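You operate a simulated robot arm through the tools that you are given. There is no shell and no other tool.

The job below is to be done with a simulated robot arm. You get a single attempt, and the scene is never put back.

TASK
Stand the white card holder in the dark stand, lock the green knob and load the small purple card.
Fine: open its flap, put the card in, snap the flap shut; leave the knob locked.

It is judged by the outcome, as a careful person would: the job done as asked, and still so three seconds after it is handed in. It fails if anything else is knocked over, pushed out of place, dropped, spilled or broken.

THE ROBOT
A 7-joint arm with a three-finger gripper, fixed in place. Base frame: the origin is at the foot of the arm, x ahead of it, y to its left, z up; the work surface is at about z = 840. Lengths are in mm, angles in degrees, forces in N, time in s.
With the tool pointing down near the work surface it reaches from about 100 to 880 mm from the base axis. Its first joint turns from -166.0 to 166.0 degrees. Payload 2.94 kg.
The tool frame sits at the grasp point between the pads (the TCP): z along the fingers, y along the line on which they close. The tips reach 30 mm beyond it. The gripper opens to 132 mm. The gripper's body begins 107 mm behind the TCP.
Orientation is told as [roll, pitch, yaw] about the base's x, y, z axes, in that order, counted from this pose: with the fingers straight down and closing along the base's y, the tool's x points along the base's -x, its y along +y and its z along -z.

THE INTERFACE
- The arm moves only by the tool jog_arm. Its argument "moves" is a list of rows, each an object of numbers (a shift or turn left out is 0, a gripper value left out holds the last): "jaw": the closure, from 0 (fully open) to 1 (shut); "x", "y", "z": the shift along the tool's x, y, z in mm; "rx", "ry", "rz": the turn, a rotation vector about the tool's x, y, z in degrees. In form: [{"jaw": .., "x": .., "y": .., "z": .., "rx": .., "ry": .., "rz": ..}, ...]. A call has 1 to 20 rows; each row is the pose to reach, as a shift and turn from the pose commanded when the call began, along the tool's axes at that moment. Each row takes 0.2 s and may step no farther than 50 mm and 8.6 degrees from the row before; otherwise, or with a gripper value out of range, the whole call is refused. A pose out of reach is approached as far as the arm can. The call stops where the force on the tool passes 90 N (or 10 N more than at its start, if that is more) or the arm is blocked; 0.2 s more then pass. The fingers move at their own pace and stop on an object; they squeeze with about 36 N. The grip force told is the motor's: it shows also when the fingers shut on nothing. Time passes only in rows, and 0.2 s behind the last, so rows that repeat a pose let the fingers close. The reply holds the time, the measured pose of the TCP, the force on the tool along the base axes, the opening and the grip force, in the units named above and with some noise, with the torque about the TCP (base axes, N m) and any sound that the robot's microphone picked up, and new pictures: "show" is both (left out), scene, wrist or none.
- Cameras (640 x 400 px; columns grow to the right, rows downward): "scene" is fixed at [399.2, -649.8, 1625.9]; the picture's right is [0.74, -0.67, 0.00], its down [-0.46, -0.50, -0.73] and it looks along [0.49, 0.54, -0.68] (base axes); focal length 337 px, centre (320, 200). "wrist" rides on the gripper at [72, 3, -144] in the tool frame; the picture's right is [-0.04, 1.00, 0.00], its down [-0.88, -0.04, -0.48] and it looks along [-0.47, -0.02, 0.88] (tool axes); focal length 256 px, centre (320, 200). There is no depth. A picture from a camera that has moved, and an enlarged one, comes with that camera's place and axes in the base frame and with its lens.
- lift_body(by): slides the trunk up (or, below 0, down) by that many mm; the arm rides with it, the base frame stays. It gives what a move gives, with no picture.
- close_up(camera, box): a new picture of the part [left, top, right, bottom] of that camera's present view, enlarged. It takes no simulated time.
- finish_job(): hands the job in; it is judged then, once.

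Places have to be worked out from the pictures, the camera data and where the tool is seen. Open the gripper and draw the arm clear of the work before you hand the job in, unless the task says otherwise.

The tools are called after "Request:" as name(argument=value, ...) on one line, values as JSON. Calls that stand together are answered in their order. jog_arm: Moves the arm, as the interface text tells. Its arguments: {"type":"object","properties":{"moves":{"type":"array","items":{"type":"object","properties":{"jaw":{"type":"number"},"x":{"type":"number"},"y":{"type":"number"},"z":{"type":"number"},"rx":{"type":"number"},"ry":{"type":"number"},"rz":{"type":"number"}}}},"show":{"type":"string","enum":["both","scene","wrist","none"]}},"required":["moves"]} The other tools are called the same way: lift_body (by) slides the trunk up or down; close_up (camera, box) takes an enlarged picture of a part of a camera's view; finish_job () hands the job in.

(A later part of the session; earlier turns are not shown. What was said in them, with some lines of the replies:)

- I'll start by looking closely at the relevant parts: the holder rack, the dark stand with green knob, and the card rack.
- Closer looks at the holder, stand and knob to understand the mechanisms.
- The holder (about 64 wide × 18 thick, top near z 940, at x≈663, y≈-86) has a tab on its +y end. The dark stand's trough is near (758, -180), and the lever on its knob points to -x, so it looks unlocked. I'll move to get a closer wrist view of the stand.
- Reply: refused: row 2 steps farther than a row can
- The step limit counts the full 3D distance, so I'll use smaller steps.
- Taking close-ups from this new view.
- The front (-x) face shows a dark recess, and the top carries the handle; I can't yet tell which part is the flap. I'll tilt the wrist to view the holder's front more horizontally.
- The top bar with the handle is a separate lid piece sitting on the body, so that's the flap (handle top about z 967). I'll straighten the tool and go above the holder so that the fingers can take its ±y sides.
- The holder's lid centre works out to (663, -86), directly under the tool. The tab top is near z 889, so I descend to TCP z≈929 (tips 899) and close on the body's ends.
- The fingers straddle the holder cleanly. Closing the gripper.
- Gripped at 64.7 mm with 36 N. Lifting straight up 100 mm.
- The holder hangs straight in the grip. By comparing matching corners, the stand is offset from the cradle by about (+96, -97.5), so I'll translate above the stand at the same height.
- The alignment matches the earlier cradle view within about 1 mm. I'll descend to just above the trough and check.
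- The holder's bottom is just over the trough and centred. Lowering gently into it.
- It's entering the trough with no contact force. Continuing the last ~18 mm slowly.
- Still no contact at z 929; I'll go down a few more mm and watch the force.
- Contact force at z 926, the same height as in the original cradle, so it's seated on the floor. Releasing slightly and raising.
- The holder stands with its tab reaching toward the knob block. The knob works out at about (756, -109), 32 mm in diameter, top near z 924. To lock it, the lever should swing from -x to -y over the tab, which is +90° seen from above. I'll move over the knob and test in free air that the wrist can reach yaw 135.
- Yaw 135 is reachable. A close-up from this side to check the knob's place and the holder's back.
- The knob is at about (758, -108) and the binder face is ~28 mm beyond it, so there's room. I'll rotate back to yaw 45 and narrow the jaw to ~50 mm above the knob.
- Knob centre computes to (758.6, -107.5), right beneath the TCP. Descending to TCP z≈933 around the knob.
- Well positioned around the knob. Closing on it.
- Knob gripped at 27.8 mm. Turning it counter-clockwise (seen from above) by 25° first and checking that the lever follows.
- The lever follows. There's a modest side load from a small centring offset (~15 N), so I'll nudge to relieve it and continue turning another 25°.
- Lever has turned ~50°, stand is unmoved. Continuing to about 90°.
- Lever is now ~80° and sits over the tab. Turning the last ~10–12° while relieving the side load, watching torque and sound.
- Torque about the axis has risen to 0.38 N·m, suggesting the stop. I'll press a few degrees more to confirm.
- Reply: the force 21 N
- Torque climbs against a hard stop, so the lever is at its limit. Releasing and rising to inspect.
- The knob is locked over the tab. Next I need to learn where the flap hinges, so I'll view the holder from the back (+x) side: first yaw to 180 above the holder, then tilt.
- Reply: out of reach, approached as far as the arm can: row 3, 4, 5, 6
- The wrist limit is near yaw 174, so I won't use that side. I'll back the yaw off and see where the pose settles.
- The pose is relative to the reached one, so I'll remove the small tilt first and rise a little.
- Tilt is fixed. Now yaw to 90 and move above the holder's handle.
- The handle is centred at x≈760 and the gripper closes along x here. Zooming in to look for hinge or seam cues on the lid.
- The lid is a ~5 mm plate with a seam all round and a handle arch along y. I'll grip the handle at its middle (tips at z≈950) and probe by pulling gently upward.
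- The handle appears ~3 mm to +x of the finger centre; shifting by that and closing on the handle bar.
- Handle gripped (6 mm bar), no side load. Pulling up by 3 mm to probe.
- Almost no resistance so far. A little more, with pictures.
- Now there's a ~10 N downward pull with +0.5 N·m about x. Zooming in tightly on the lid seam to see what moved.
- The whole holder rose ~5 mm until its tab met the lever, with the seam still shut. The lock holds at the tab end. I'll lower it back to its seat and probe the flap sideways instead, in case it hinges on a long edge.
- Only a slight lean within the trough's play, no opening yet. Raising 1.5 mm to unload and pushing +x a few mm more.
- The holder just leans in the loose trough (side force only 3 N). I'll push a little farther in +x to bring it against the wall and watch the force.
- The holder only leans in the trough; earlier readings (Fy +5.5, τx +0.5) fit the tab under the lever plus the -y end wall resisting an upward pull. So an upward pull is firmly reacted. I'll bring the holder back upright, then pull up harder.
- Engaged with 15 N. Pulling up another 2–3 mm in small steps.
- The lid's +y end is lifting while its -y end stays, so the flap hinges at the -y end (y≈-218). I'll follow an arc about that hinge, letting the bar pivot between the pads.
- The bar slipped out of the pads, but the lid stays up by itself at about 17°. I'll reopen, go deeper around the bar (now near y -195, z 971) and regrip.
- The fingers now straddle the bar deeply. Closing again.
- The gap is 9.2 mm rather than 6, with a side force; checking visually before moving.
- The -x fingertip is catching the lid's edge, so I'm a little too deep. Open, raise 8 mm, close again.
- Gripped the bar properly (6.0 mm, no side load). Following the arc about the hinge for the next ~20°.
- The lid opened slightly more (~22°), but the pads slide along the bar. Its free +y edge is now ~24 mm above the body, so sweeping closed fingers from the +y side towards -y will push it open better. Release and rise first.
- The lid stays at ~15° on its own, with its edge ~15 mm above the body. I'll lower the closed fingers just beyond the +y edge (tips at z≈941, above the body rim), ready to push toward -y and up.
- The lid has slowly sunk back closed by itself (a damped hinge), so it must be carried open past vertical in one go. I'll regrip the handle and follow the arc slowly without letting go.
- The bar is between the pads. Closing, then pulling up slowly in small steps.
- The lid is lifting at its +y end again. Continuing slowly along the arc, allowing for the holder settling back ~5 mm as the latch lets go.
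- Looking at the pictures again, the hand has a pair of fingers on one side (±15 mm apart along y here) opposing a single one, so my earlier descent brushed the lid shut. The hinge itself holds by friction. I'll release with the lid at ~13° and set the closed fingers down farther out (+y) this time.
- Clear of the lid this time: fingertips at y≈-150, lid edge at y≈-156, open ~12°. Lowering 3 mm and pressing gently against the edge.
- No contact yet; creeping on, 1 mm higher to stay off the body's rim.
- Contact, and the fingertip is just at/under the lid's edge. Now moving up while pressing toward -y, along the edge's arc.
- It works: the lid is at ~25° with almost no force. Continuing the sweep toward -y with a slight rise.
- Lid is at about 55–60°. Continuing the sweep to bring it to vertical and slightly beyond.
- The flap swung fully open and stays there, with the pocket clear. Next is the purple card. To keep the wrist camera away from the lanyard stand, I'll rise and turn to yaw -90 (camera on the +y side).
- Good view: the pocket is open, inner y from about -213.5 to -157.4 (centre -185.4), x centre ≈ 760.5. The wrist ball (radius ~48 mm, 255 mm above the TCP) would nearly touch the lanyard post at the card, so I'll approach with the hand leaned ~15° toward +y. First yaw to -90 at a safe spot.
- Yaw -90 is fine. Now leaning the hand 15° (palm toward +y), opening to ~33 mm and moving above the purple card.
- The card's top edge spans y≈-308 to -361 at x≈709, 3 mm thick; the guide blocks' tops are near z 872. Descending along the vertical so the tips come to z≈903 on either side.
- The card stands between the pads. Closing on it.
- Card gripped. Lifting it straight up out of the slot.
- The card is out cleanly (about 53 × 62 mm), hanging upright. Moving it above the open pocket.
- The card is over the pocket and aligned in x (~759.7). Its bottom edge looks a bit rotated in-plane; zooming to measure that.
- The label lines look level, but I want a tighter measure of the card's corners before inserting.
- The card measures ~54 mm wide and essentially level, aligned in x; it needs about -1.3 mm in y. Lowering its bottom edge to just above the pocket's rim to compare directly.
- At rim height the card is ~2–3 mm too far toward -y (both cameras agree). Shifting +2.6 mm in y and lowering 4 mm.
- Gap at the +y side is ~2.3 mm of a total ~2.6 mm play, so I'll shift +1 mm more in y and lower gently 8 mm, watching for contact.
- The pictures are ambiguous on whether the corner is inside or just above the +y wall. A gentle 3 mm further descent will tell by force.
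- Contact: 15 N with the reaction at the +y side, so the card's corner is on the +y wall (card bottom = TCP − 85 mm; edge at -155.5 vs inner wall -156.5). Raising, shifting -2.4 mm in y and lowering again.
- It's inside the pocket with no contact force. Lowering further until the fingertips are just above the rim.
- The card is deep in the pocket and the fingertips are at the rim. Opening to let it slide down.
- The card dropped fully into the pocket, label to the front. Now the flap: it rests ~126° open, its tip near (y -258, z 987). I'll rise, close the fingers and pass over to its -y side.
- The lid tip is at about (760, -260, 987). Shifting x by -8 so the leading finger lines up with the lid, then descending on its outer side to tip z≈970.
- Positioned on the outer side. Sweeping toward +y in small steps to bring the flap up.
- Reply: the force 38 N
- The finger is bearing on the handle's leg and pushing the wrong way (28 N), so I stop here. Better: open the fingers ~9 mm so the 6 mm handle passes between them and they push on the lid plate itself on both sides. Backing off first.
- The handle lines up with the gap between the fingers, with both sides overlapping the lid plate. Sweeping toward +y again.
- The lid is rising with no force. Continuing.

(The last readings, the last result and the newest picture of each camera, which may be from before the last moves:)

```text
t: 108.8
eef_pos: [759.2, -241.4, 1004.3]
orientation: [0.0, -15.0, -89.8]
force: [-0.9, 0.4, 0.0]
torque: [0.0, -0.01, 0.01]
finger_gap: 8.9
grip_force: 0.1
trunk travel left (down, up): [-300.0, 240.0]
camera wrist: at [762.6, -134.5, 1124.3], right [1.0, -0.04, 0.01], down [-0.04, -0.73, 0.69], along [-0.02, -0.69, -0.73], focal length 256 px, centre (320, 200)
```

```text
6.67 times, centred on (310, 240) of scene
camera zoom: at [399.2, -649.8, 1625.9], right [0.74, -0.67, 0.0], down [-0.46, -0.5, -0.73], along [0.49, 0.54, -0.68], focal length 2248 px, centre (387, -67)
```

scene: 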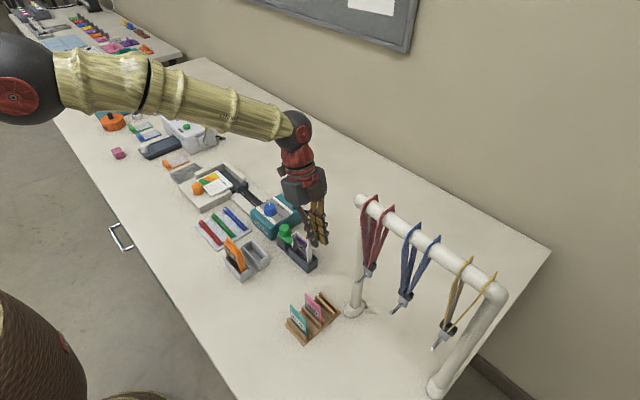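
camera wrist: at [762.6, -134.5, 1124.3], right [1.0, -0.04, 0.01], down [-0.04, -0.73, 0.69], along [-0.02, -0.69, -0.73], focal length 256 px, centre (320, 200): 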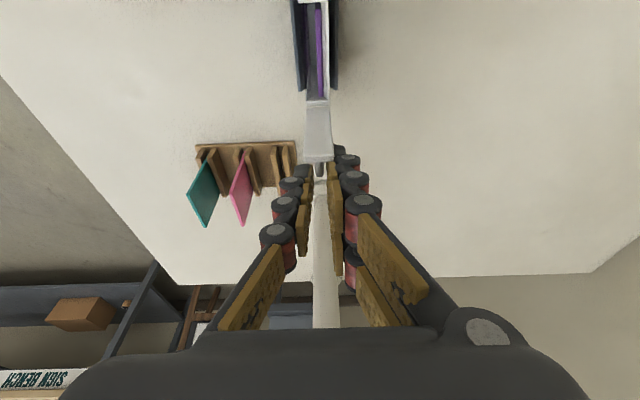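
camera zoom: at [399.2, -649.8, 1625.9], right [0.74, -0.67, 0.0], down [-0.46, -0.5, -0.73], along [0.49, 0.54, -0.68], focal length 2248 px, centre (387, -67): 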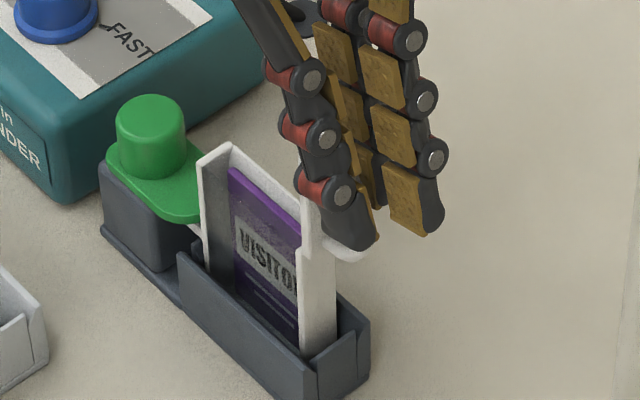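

Nearly vertical now, with the handle passing between the fingers. Continuing the sweep.

Request:
jog_arm(moves=[{"x": 4.8, "z": -1.3}, {"x": 9.7, "z": -2.6}, {"x": 14.5, "z": -3.9}, {"x": 19.3, "z": -5.2}, {"x": 24.2, "z": -6.5}, {"x": 29, "z": -7.8}, {"x": 29, "z": -7.8}])

Request:
close_up(camera="wrist", box=[260, 40, 380, 180])

Request:
close_up(camera="scene", box=[280, 210, 340, 270])

```text
t: 110.4
eef_pos: [759.3, -211.9, 1003.9]
orientation: [-0.1, -15.0, -89.8]
force: [-0.2, 0.3, 0.0]
torque: [-0.03, -0.02, 0.01]
finger_gap: 9.1
grip_force: 0.0
trunk travel left (down, up): [-300.0, 240.0]
camera wrist: at [761.8, -104.9, 1123.1], right [1.0, -0.04, 0.01], down [-0.04, -0.73, 0.69], along [-0.02, -0.69, -0.73], focal length 256 px, centre (320, 200)
```

scene: 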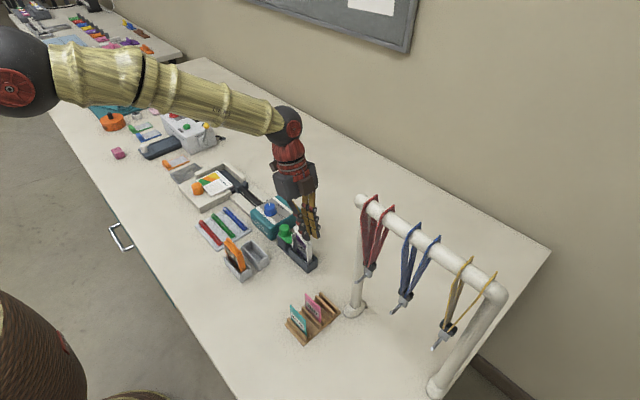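
wrist: 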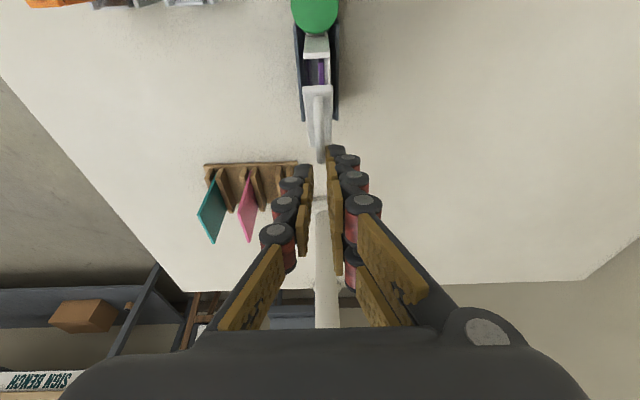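

```text
2.86 times, centred on (320, 110) of wrist
camera zoom: at [761.8, -104.9, 1123.1], right [1.0, -0.04, 0.01], down [-0.04, -0.73, 0.69], along [-0.02, -0.69, -0.73], focal length 731 px, centre (320, 457)
```

zoom: 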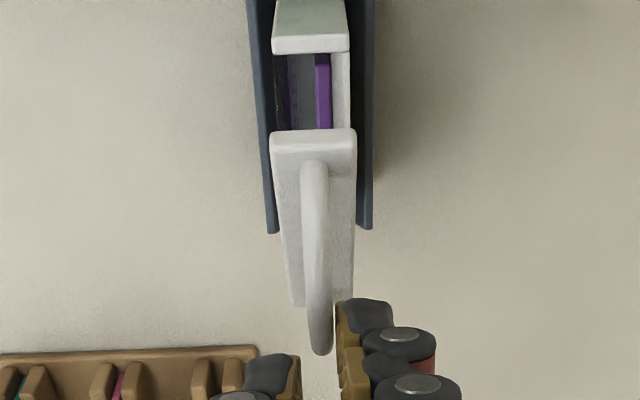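

```text
6.67 times, centred on (310, 240) of scene
camera zoom: at [399.2, -649.8, 1625.9], right [0.74, -0.67, 0.0], down [-0.46, -0.5, -0.73], along [0.49, 0.54, -0.68], focal length 2248 px, centre (387, -67)
```

zoom: 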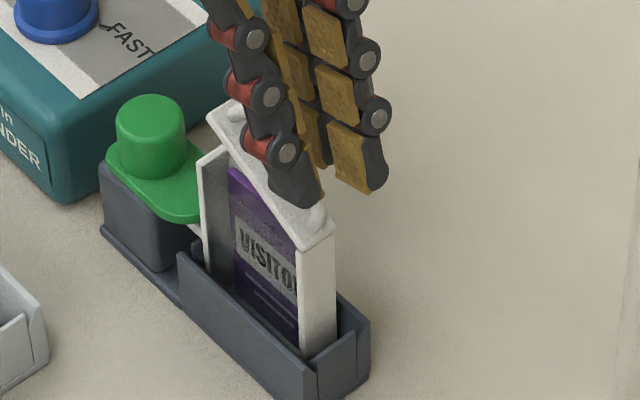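

The lid is past vertical and coming down by itself. I'll rise, close the fingers, straighten the tool, and go above its free (+y) end to press it shut.

Request:
jog_arm(moves=[{"x": -5, "z": -19}, {"x": -10.4, "z": -38.6}, {"x": 10, "y": -2, "z": -44, "ry": 5, "jaw": 1}, {"x": 30, "y": -4, "z": -49.4, "ry": 10, "jaw": 1}, {"x": 49.5, "y": -4, "z": -54.7, "ry": 15, "jaw": 1}, {"x": 49.5, "y": -4, "z": -54.7, "ry": 15, "jaw": 1}])

Request:
close_up(camera="wrist", box=[260, 40, 380, 180])

Request:
close_up(camera="scene", box=[280, 210, 330, 260])

```text
t: 111.8
eef_pos: [755.8, -147.4, 1042.8]
orientation: [0.0, -0.1, -89.8]
force: [-0.6, 0.5, -0.1]
torque: [0.0, 0.0, -0.02]
finger_gap: 0.1
grip_force: 28.7
trunk travel left (down, up): [-300.0, 240.0]
camera wrist: at [758.4, -75.2, 1186.9], right [1.0, -0.04, 0.0], down [-0.04, -0.88, 0.48], along [-0.02, -0.47, -0.88], focal length 256 px, centre (320, 200)
```

scene: 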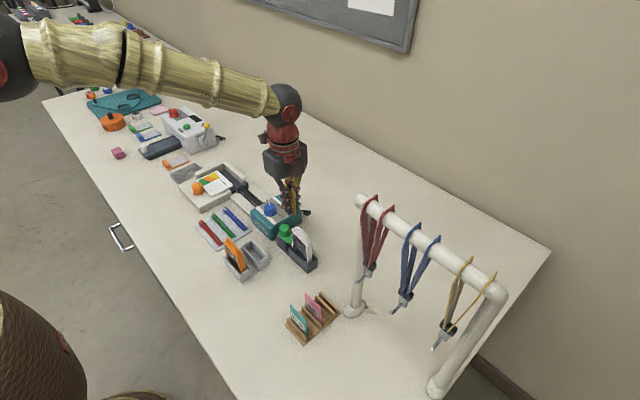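
wrist: 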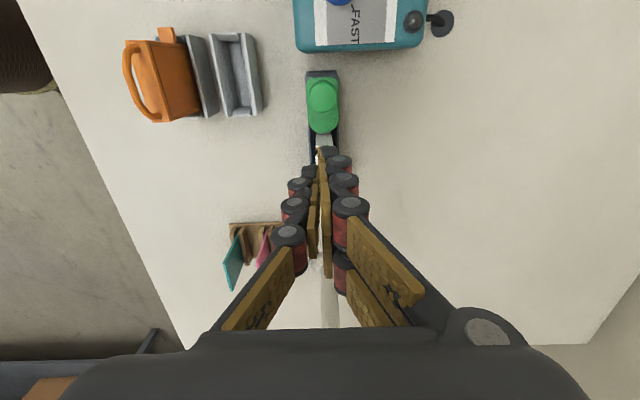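

```text
2.86 times, centred on (320, 110) of wrist
camera zoom: at [758.4, -75.2, 1186.9], right [1.0, -0.04, 0.0], down [-0.04, -0.88, 0.48], along [-0.02, -0.47, -0.88], focal length 731 px, centre (320, 457)
```

zoom: 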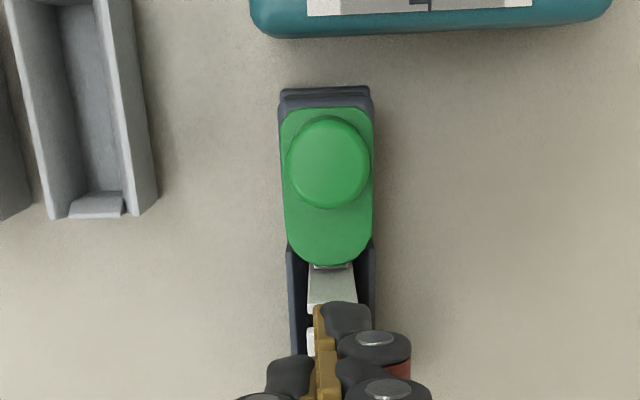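

```text
8.00 times, centred on (305, 235) of scene
camera zoom: at [399.2, -649.8, 1625.9], right [0.74, -0.67, 0.0], down [-0.46, -0.5, -0.73], along [0.49, 0.54, -0.68], focal length 2698 px, centre (440, -80)
```

zoom: 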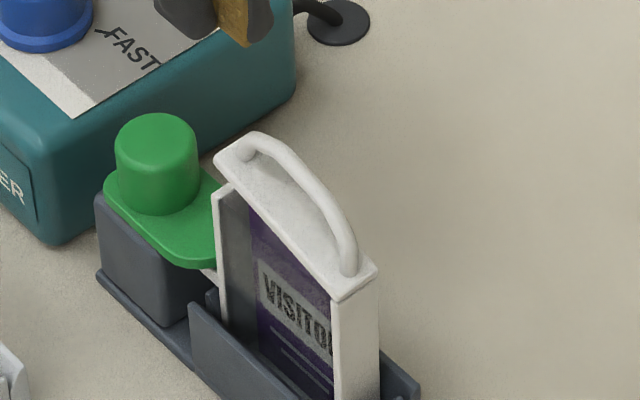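

The flap rests at ~14°, not yet snapped. Pressing down on the free end of the handle: quick to z≈1000, then slowly.

Request:
jog_arm(moves=[{"x": -2.6, "z": 25}, {"x": -2.6, "z": 40}, {"x": -2.6, "z": 44}, {"x": -2.6, "z": 47}, {"x": -2.6, "z": 50}, {"x": -2.6, "z": 52}, {"x": -2.6, "z": 54}, {"x": -2.6, "z": 54}])

Request:
close_up(camera="scene", box=[280, 210, 330, 260])

```text
t: 113.6
eef_pos: [757.1, -152.2, 990.7]
orientation: [0.2, 0.0, -89.8]
force: [0.2, 1.9, 6.4]
torque: [-0.12, -0.03, -0.05]
finger_gap: 0.0
grip_force: 28.9
trunk travel left (down, up): [-300.0, 240.0]
camera wrist: at [759.3, -79.1, 1134.3], right [1.0, -0.04, 0.0], down [-0.04, -0.88, 0.48], along [-0.02, -0.48, -0.88], focal length 256 px, centre (320, 200)
```

scene: 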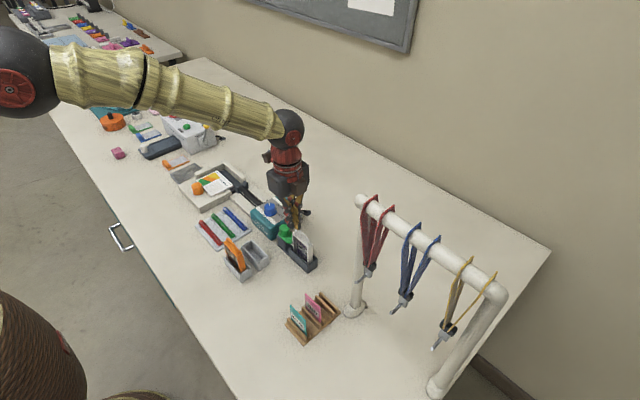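
wrist: 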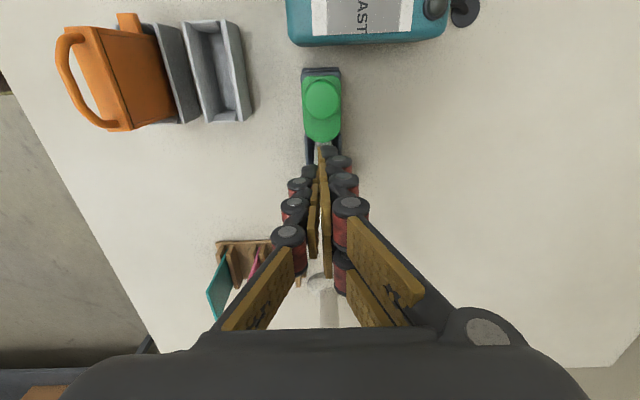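

```text
8.00 times, centred on (305, 235) of scene
camera zoom: at [399.2, -649.8, 1625.9], right [0.74, -0.67, 0.0], down [-0.46, -0.5, -0.73], along [0.49, 0.54, -0.68], focal length 2698 px, centre (440, -80)
```

zoom: 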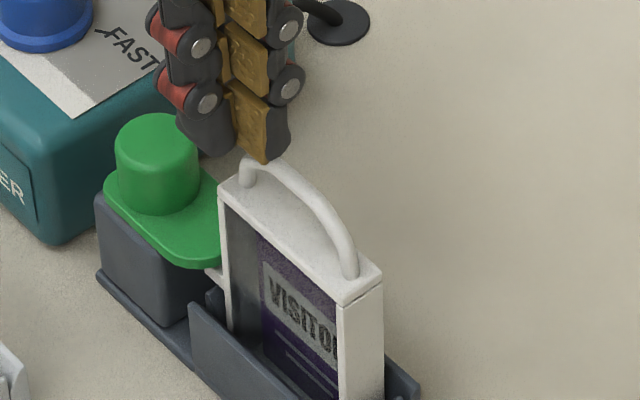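

The lid looks closed with 6 N on it. Pressing on a little more to be sure that it snaps.

Request:
jog_arm(moves=[{"z": 1.5}, {"z": 3}, {"z": 4}, {"z": 4}])

Request:
close_up(camera="scene", box=[285, 220, 320, 255])

```text
t: 114.6
eef_pos: [755.9, -151.7, 986.8]
orientation: [0.1, -0.1, -89.9]
force: [-0.5, 6.3, 18.1]
torque: [-0.25, -0.08, 0.05]
finger_gap: 0.4
grip_force: 28.7
trunk travel left (down, up): [-300.0, 240.0]
camera wrist: at [758.5, -78.6, 1130.5], right [1.0, -0.04, 0.0], down [-0.04, -0.88, 0.48], along [-0.02, -0.48, -0.88], focal length 256 px, centre (320, 200)
```

scene: 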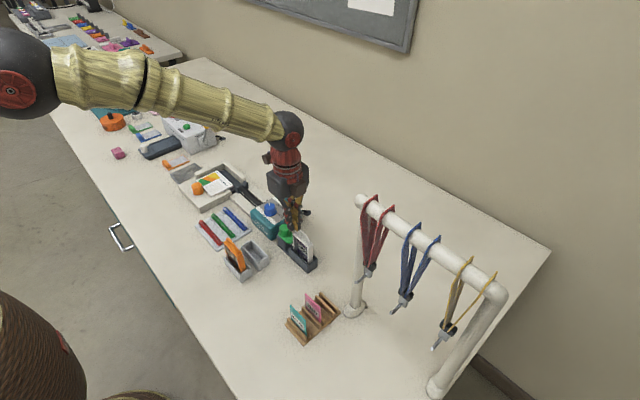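
wrist: 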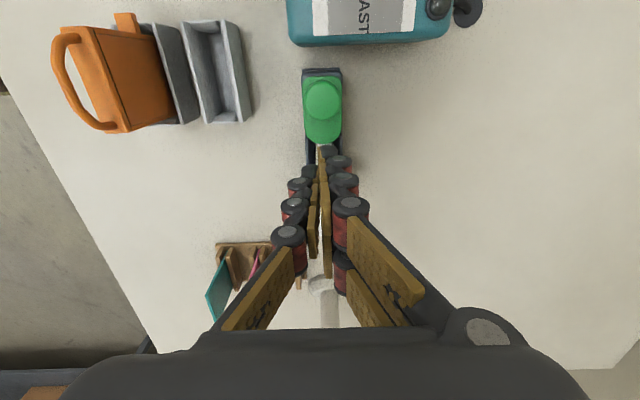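

```text
11.43 times, centred on (302, 238) of scene
camera zoom: at [399.2, -649.8, 1625.9], right [0.74, -0.67, 0.0], down [-0.46, -0.5, -0.73], along [0.49, 0.54, -0.68], focal length 3854 px, centre (520, -229)
```

zoom: 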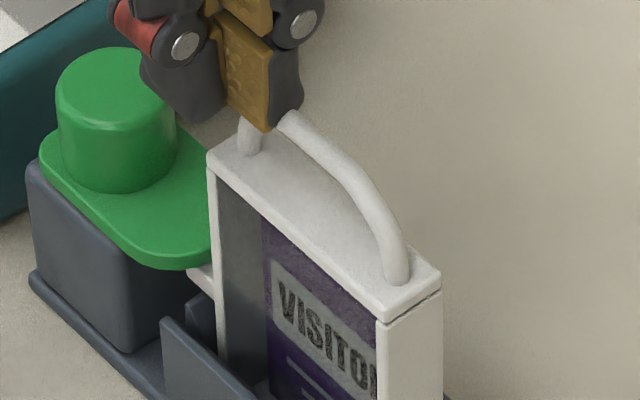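

18 N and the seam looks closed. Pressing to ~40 N for a firm snap.

Request:
jog_arm(moves=[{"z": 1}, {"z": 2}, {"z": 3}, {"z": 4}, {"z": 4}], show="none")

```text
t: 115.8
eef_pos: [756.0, -149.4, 984.3]
orientation: [0.2, 0.0, -89.7]
force: [0.0, 9.4, 26.8]
torque: [-0.32, -0.17, 0.06]
finger_gap: 0.0
grip_force: 28.8
trunk travel left (down, up): [-300.0, 240.0]
```

About 27 N at the free end, well over what it took to open it. Lifting off to inspect the flap.

Request:
jog_arm(moves=[{"z": -15}, {"z": -45}, {"z": -80}, {"x": 30, "z": -90}, {"x": 60, "z": -95}, {"x": 60, "z": -95}])

Request:
close_up(camera="scene", box=[285, 220, 320, 255])

Request:
close_up(camera="scene", box=[270, 215, 330, 280])

```text
t: 117.2
eef_pos: [757.0, -91.3, 1076.3]
orientation: [-0.1, 0.1, -89.9]
force: [-0.5, -0.6, -1.0]
torque: [0.02, -0.03, 0.02]
finger_gap: 0.1
grip_force: 29.0
trunk travel left (down, up): [-300.0, 240.0]
camera wrist: at [759.9, -18.0, 1220.6], right [1.0, -0.04, 0.0], down [-0.04, -0.88, 0.48], along [-0.02, -0.48, -0.88], focal length 256 px, centre (320, 200)
```

scene: 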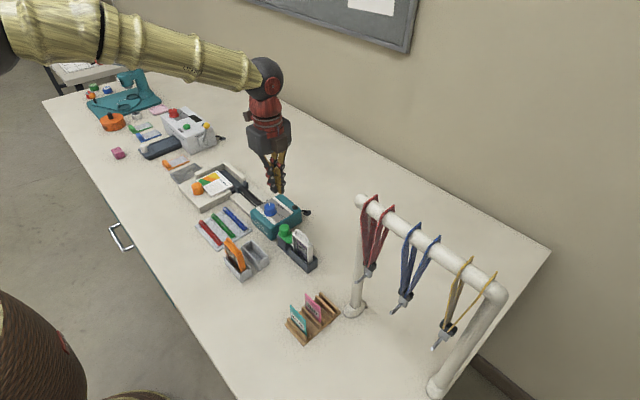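
wrist: 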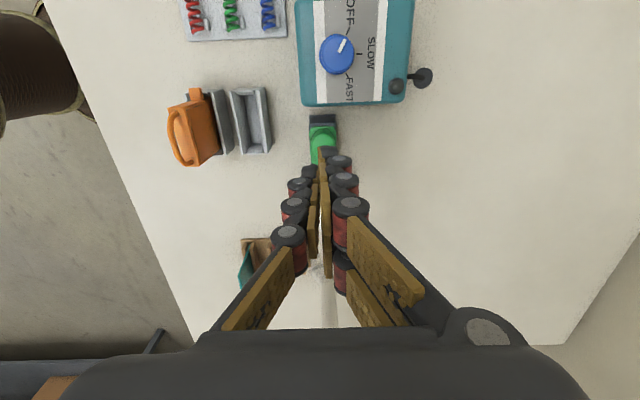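

```text
11.43 times, centred on (302, 238) of scene
camera zoom: at [399.2, -649.8, 1625.9], right [0.74, -0.67, 0.0], down [-0.46, -0.5, -0.73], along [0.49, 0.54, -0.68], focal length 3854 px, centre (520, -229)
```

zoom: 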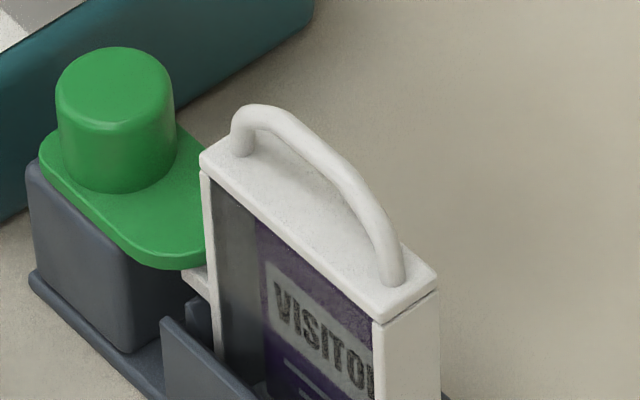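

```text
6.15 times, centred on (300, 248) of scene
camera zoom: at [399.2, -649.8, 1625.9], right [0.74, -0.67, 0.0], down [-0.46, -0.5, -0.73], along [0.49, 0.54, -0.68], focal length 2076 px, centre (443, -92)
```

zoom: 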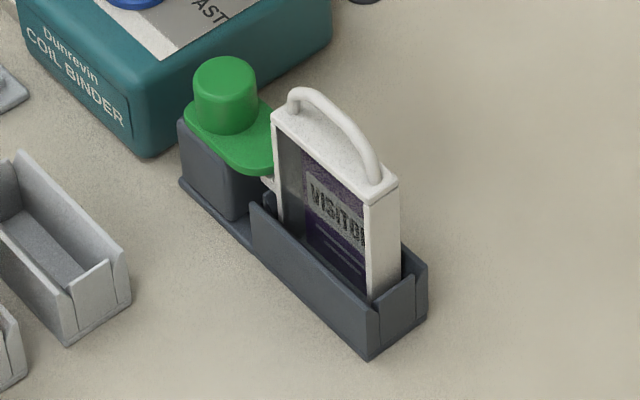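

The flap looks shut with the seam closed, knob locked, card visible inside. For certainty I'll give one more firm press nearer the handle's crown.

Request:
jog_arm(moves=[{"x": -35, "z": 0}, {"x": -70, "y": -1.5, "z": 0}, {"x": -70, "y": -1.5, "z": 40}, {"x": -70, "y": -1.5, "z": 72}, {"x": -70, "y": -1.5, "z": 78}, {"x": -70, "y": -1.5, "z": 81}, {"x": -70, "y": -1.5, "z": 83}, {"x": -70, "y": -1.5, "z": 83}])

Request:
close_up(camera="scene", box=[285, 220, 320, 255])

```text
t: 119.0
eef_pos: [755.0, -160.5, 991.9]
orientation: [0.0, 0.0, -89.8]
force: [1.0, -0.1, 1.0]
torque: [-0.01, -0.01, -0.04]
finger_gap: 0.0
grip_force: 29.0
trunk travel left (down, up): [-300.0, 240.0]
camera wrist: at [756.9, -88.3, 1136.0], right [1.0, -0.04, 0.0], down [-0.04, -0.88, 0.48], along [-0.02, -0.48, -0.88], focal length 256 px, centre (320, 200)
```

scene: 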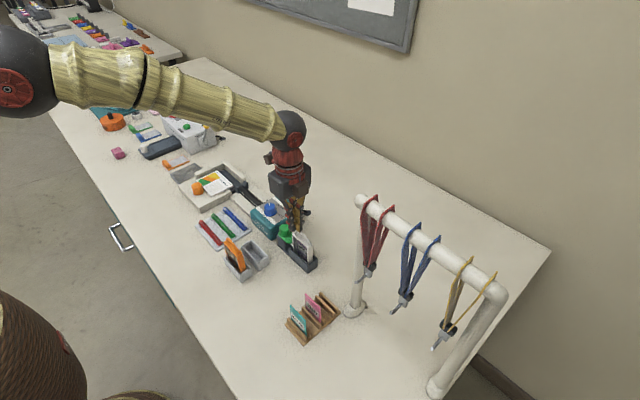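
wrist: 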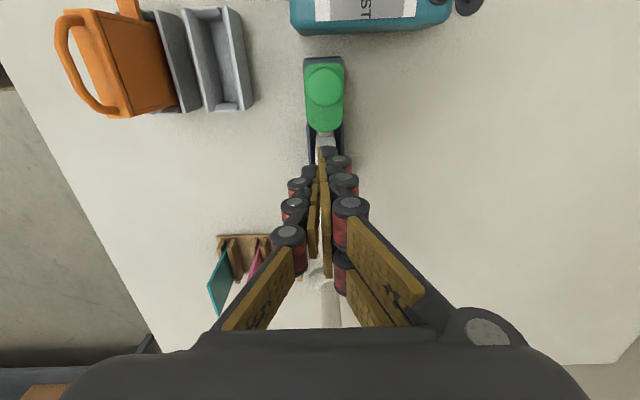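

```text
11.43 times, centred on (302, 238) of scene
camera zoom: at [399.2, -649.8, 1625.9], right [0.74, -0.67, 0.0], down [-0.46, -0.5, -0.73], along [0.49, 0.54, -0.68], focal length 3854 px, centre (520, -229)
```

zoom: 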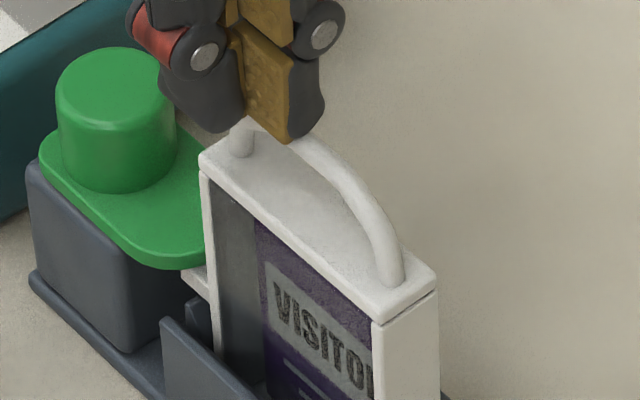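

Just touching the crown. Pressing 5 mm more in small steps.

Request:
jog_arm(moves=[{"z": 1.5}, {"z": 3}, {"z": 4}, {"z": 5}, {"z": 5}], show="none")

```text
t: 120.2
eef_pos: [754.7, -163.3, 990.5]
orientation: [0.2, -0.2, -89.8]
force: [0.1, 2.0, 16.9]
torque: [-0.21, -0.12, 0.03]
finger_gap: 0.0
grip_force: 28.4
trunk travel left (down, up): [-300.0, 240.0]
```

Request:
jog_arm(moves=[{"z": 1.5}, {"z": 3}, {"z": 4.5}, {"z": 4.5}], show="none")

```text
t: 121.2
eef_pos: [754.5, -159.8, 988.1]
orientation: [0.3, -0.2, -89.8]
force: [0.8, 0.3, 37.9]
torque: [-0.57, -0.21, -0.01]
finger_gap: 0.0
grip_force: 28.6
trunk travel left (down, up): [-300.0, 240.0]
```

The handle took 38 N solidly, so the flap is shut. Lifting clear, opening the gripper and retreating toward the base for a final check.

Request:
jog_arm(moves=[{"z": -15}, {"z": -45}, {"z": -80}, {"z": -110}, {"x": 30, "y": -30, "z": -120}, {"x": 60, "y": -60, "z": -130, "jaw": 0.4}, {"x": 90, "y": -90, "z": -140, "jaw": 0}, {"x": 110, "y": -120, "z": -150, "jaw": 0}, {"x": 120, "y": -150, "z": -150, "jaw": 0}, {"x": 120, "y": -150, "z": -150, "jaw": 0}, {"x": 120, "y": -150, "z": -150, "jaw": 0}])

Request:
close_up(camera="scene", box=[270, 215, 330, 280])

Request:
close_up(camera="scene", box=[285, 220, 320, 255])

Request:
close_up(camera="scene", box=[160, 140, 360, 360])

```text
t: 123.6
eef_pos: [603.8, -42.1, 1134.1]
orientation: [0.0, -0.1, -89.8]
force: [0.1, -0.3, -0.1]
torque: [-0.03, 0.03, 0.02]
finger_gap: 96.3
grip_force: 0.2
trunk travel left (down, up): [-300.0, 240.0]
camera wrist: at [606.9, 30.8, 1277.3], right [1.0, -0.04, 0.0], down [-0.04, -0.88, 0.48], along [-0.02, -0.48, -0.88], focal length 256 px, centre (320, 200)
```

scene: 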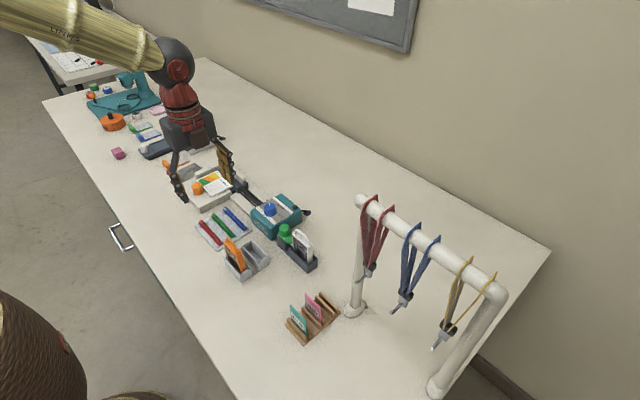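
wrist: 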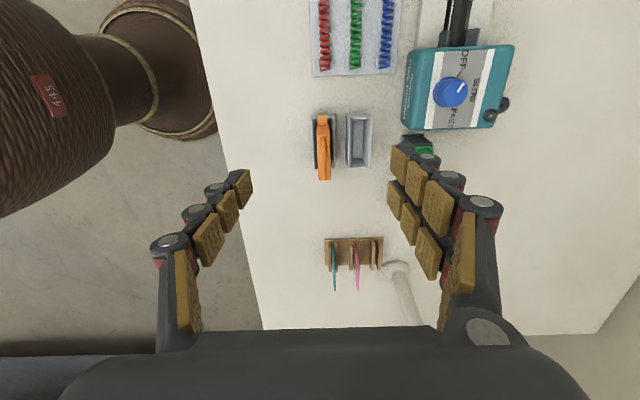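

```text
6.15 times, centred on (300, 248) of scene
camera zoom: at [399.2, -649.8, 1625.9], right [0.74, -0.67, 0.0], down [-0.46, -0.5, -0.73], along [0.49, 0.54, -0.68], focal length 2076 px, centre (443, -92)
```

zoom: 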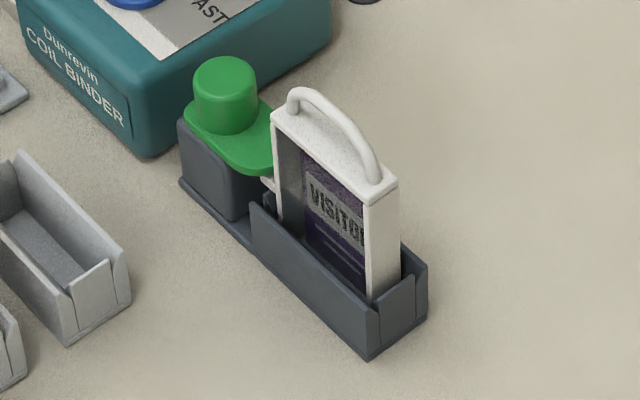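

```text
11.43 times, centred on (302, 238) of scene
camera zoom: at [399.2, -649.8, 1625.9], right [0.74, -0.67, 0.0], down [-0.46, -0.5, -0.73], along [0.49, 0.54, -0.68], focal length 3854 px, centre (520, -229)
```

zoom: 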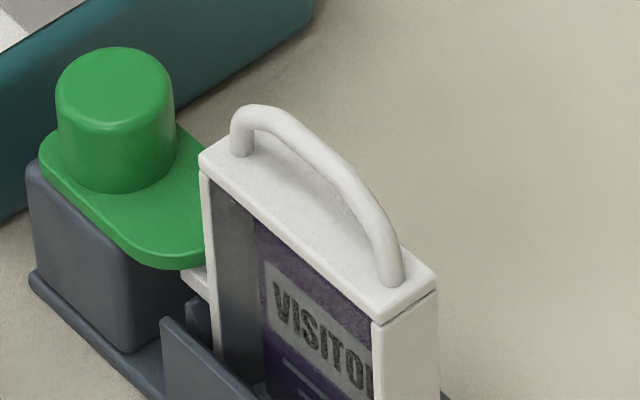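

```text
1.82 times, centred on (260, 250) of scene
camera zoom: at [399.2, -649.8, 1625.9], right [0.74, -0.67, 0.0], down [-0.46, -0.5, -0.73], along [0.49, 0.54, -0.68], focal length 613 px, centre (429, 109)
```

zoom: 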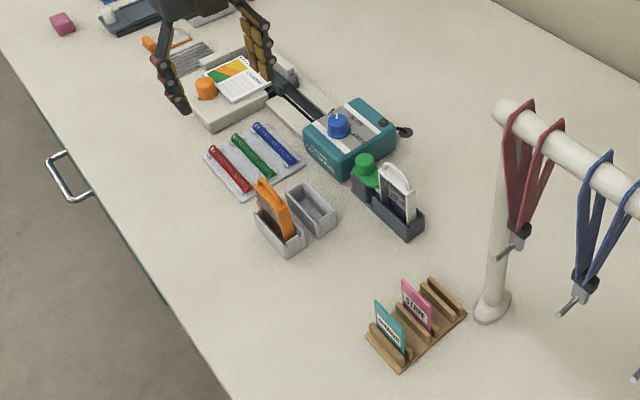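

Everything is in order:
- The holder stands in the dark stand with the green knob locked over its tab.
- The purple card is inside and the flap is shut.
- The other items are undisturbed.
- The gripper is open and clear.

Handing in.

Request:
finish_job()

```text
The job is handed in.
```

The white card holder is standing in the dark stand with the purple card inside and the flap shut, and I've handed the job in. The green knob's lever is turned to its stop over the holder's tab, so the holder is locked in.

- **Flap:** I pressed the flap shut, firmly (about 38 N), and its seam looks closed. The microphone picked up no click, and I did not tug the handle afterwards to confirm the latch.
- **Fit in the stand:** The holder fits loosely. When I pulled on it before opening the flap, it could rise about 5 mm before the tab met the lever, and it could lean a little sideways. It looks upright now.
- **Everything else:** The other cards, the orange holder, the binder and the lanyard stand look unmoved in the final pictures. The gripper is open and clear of the work.
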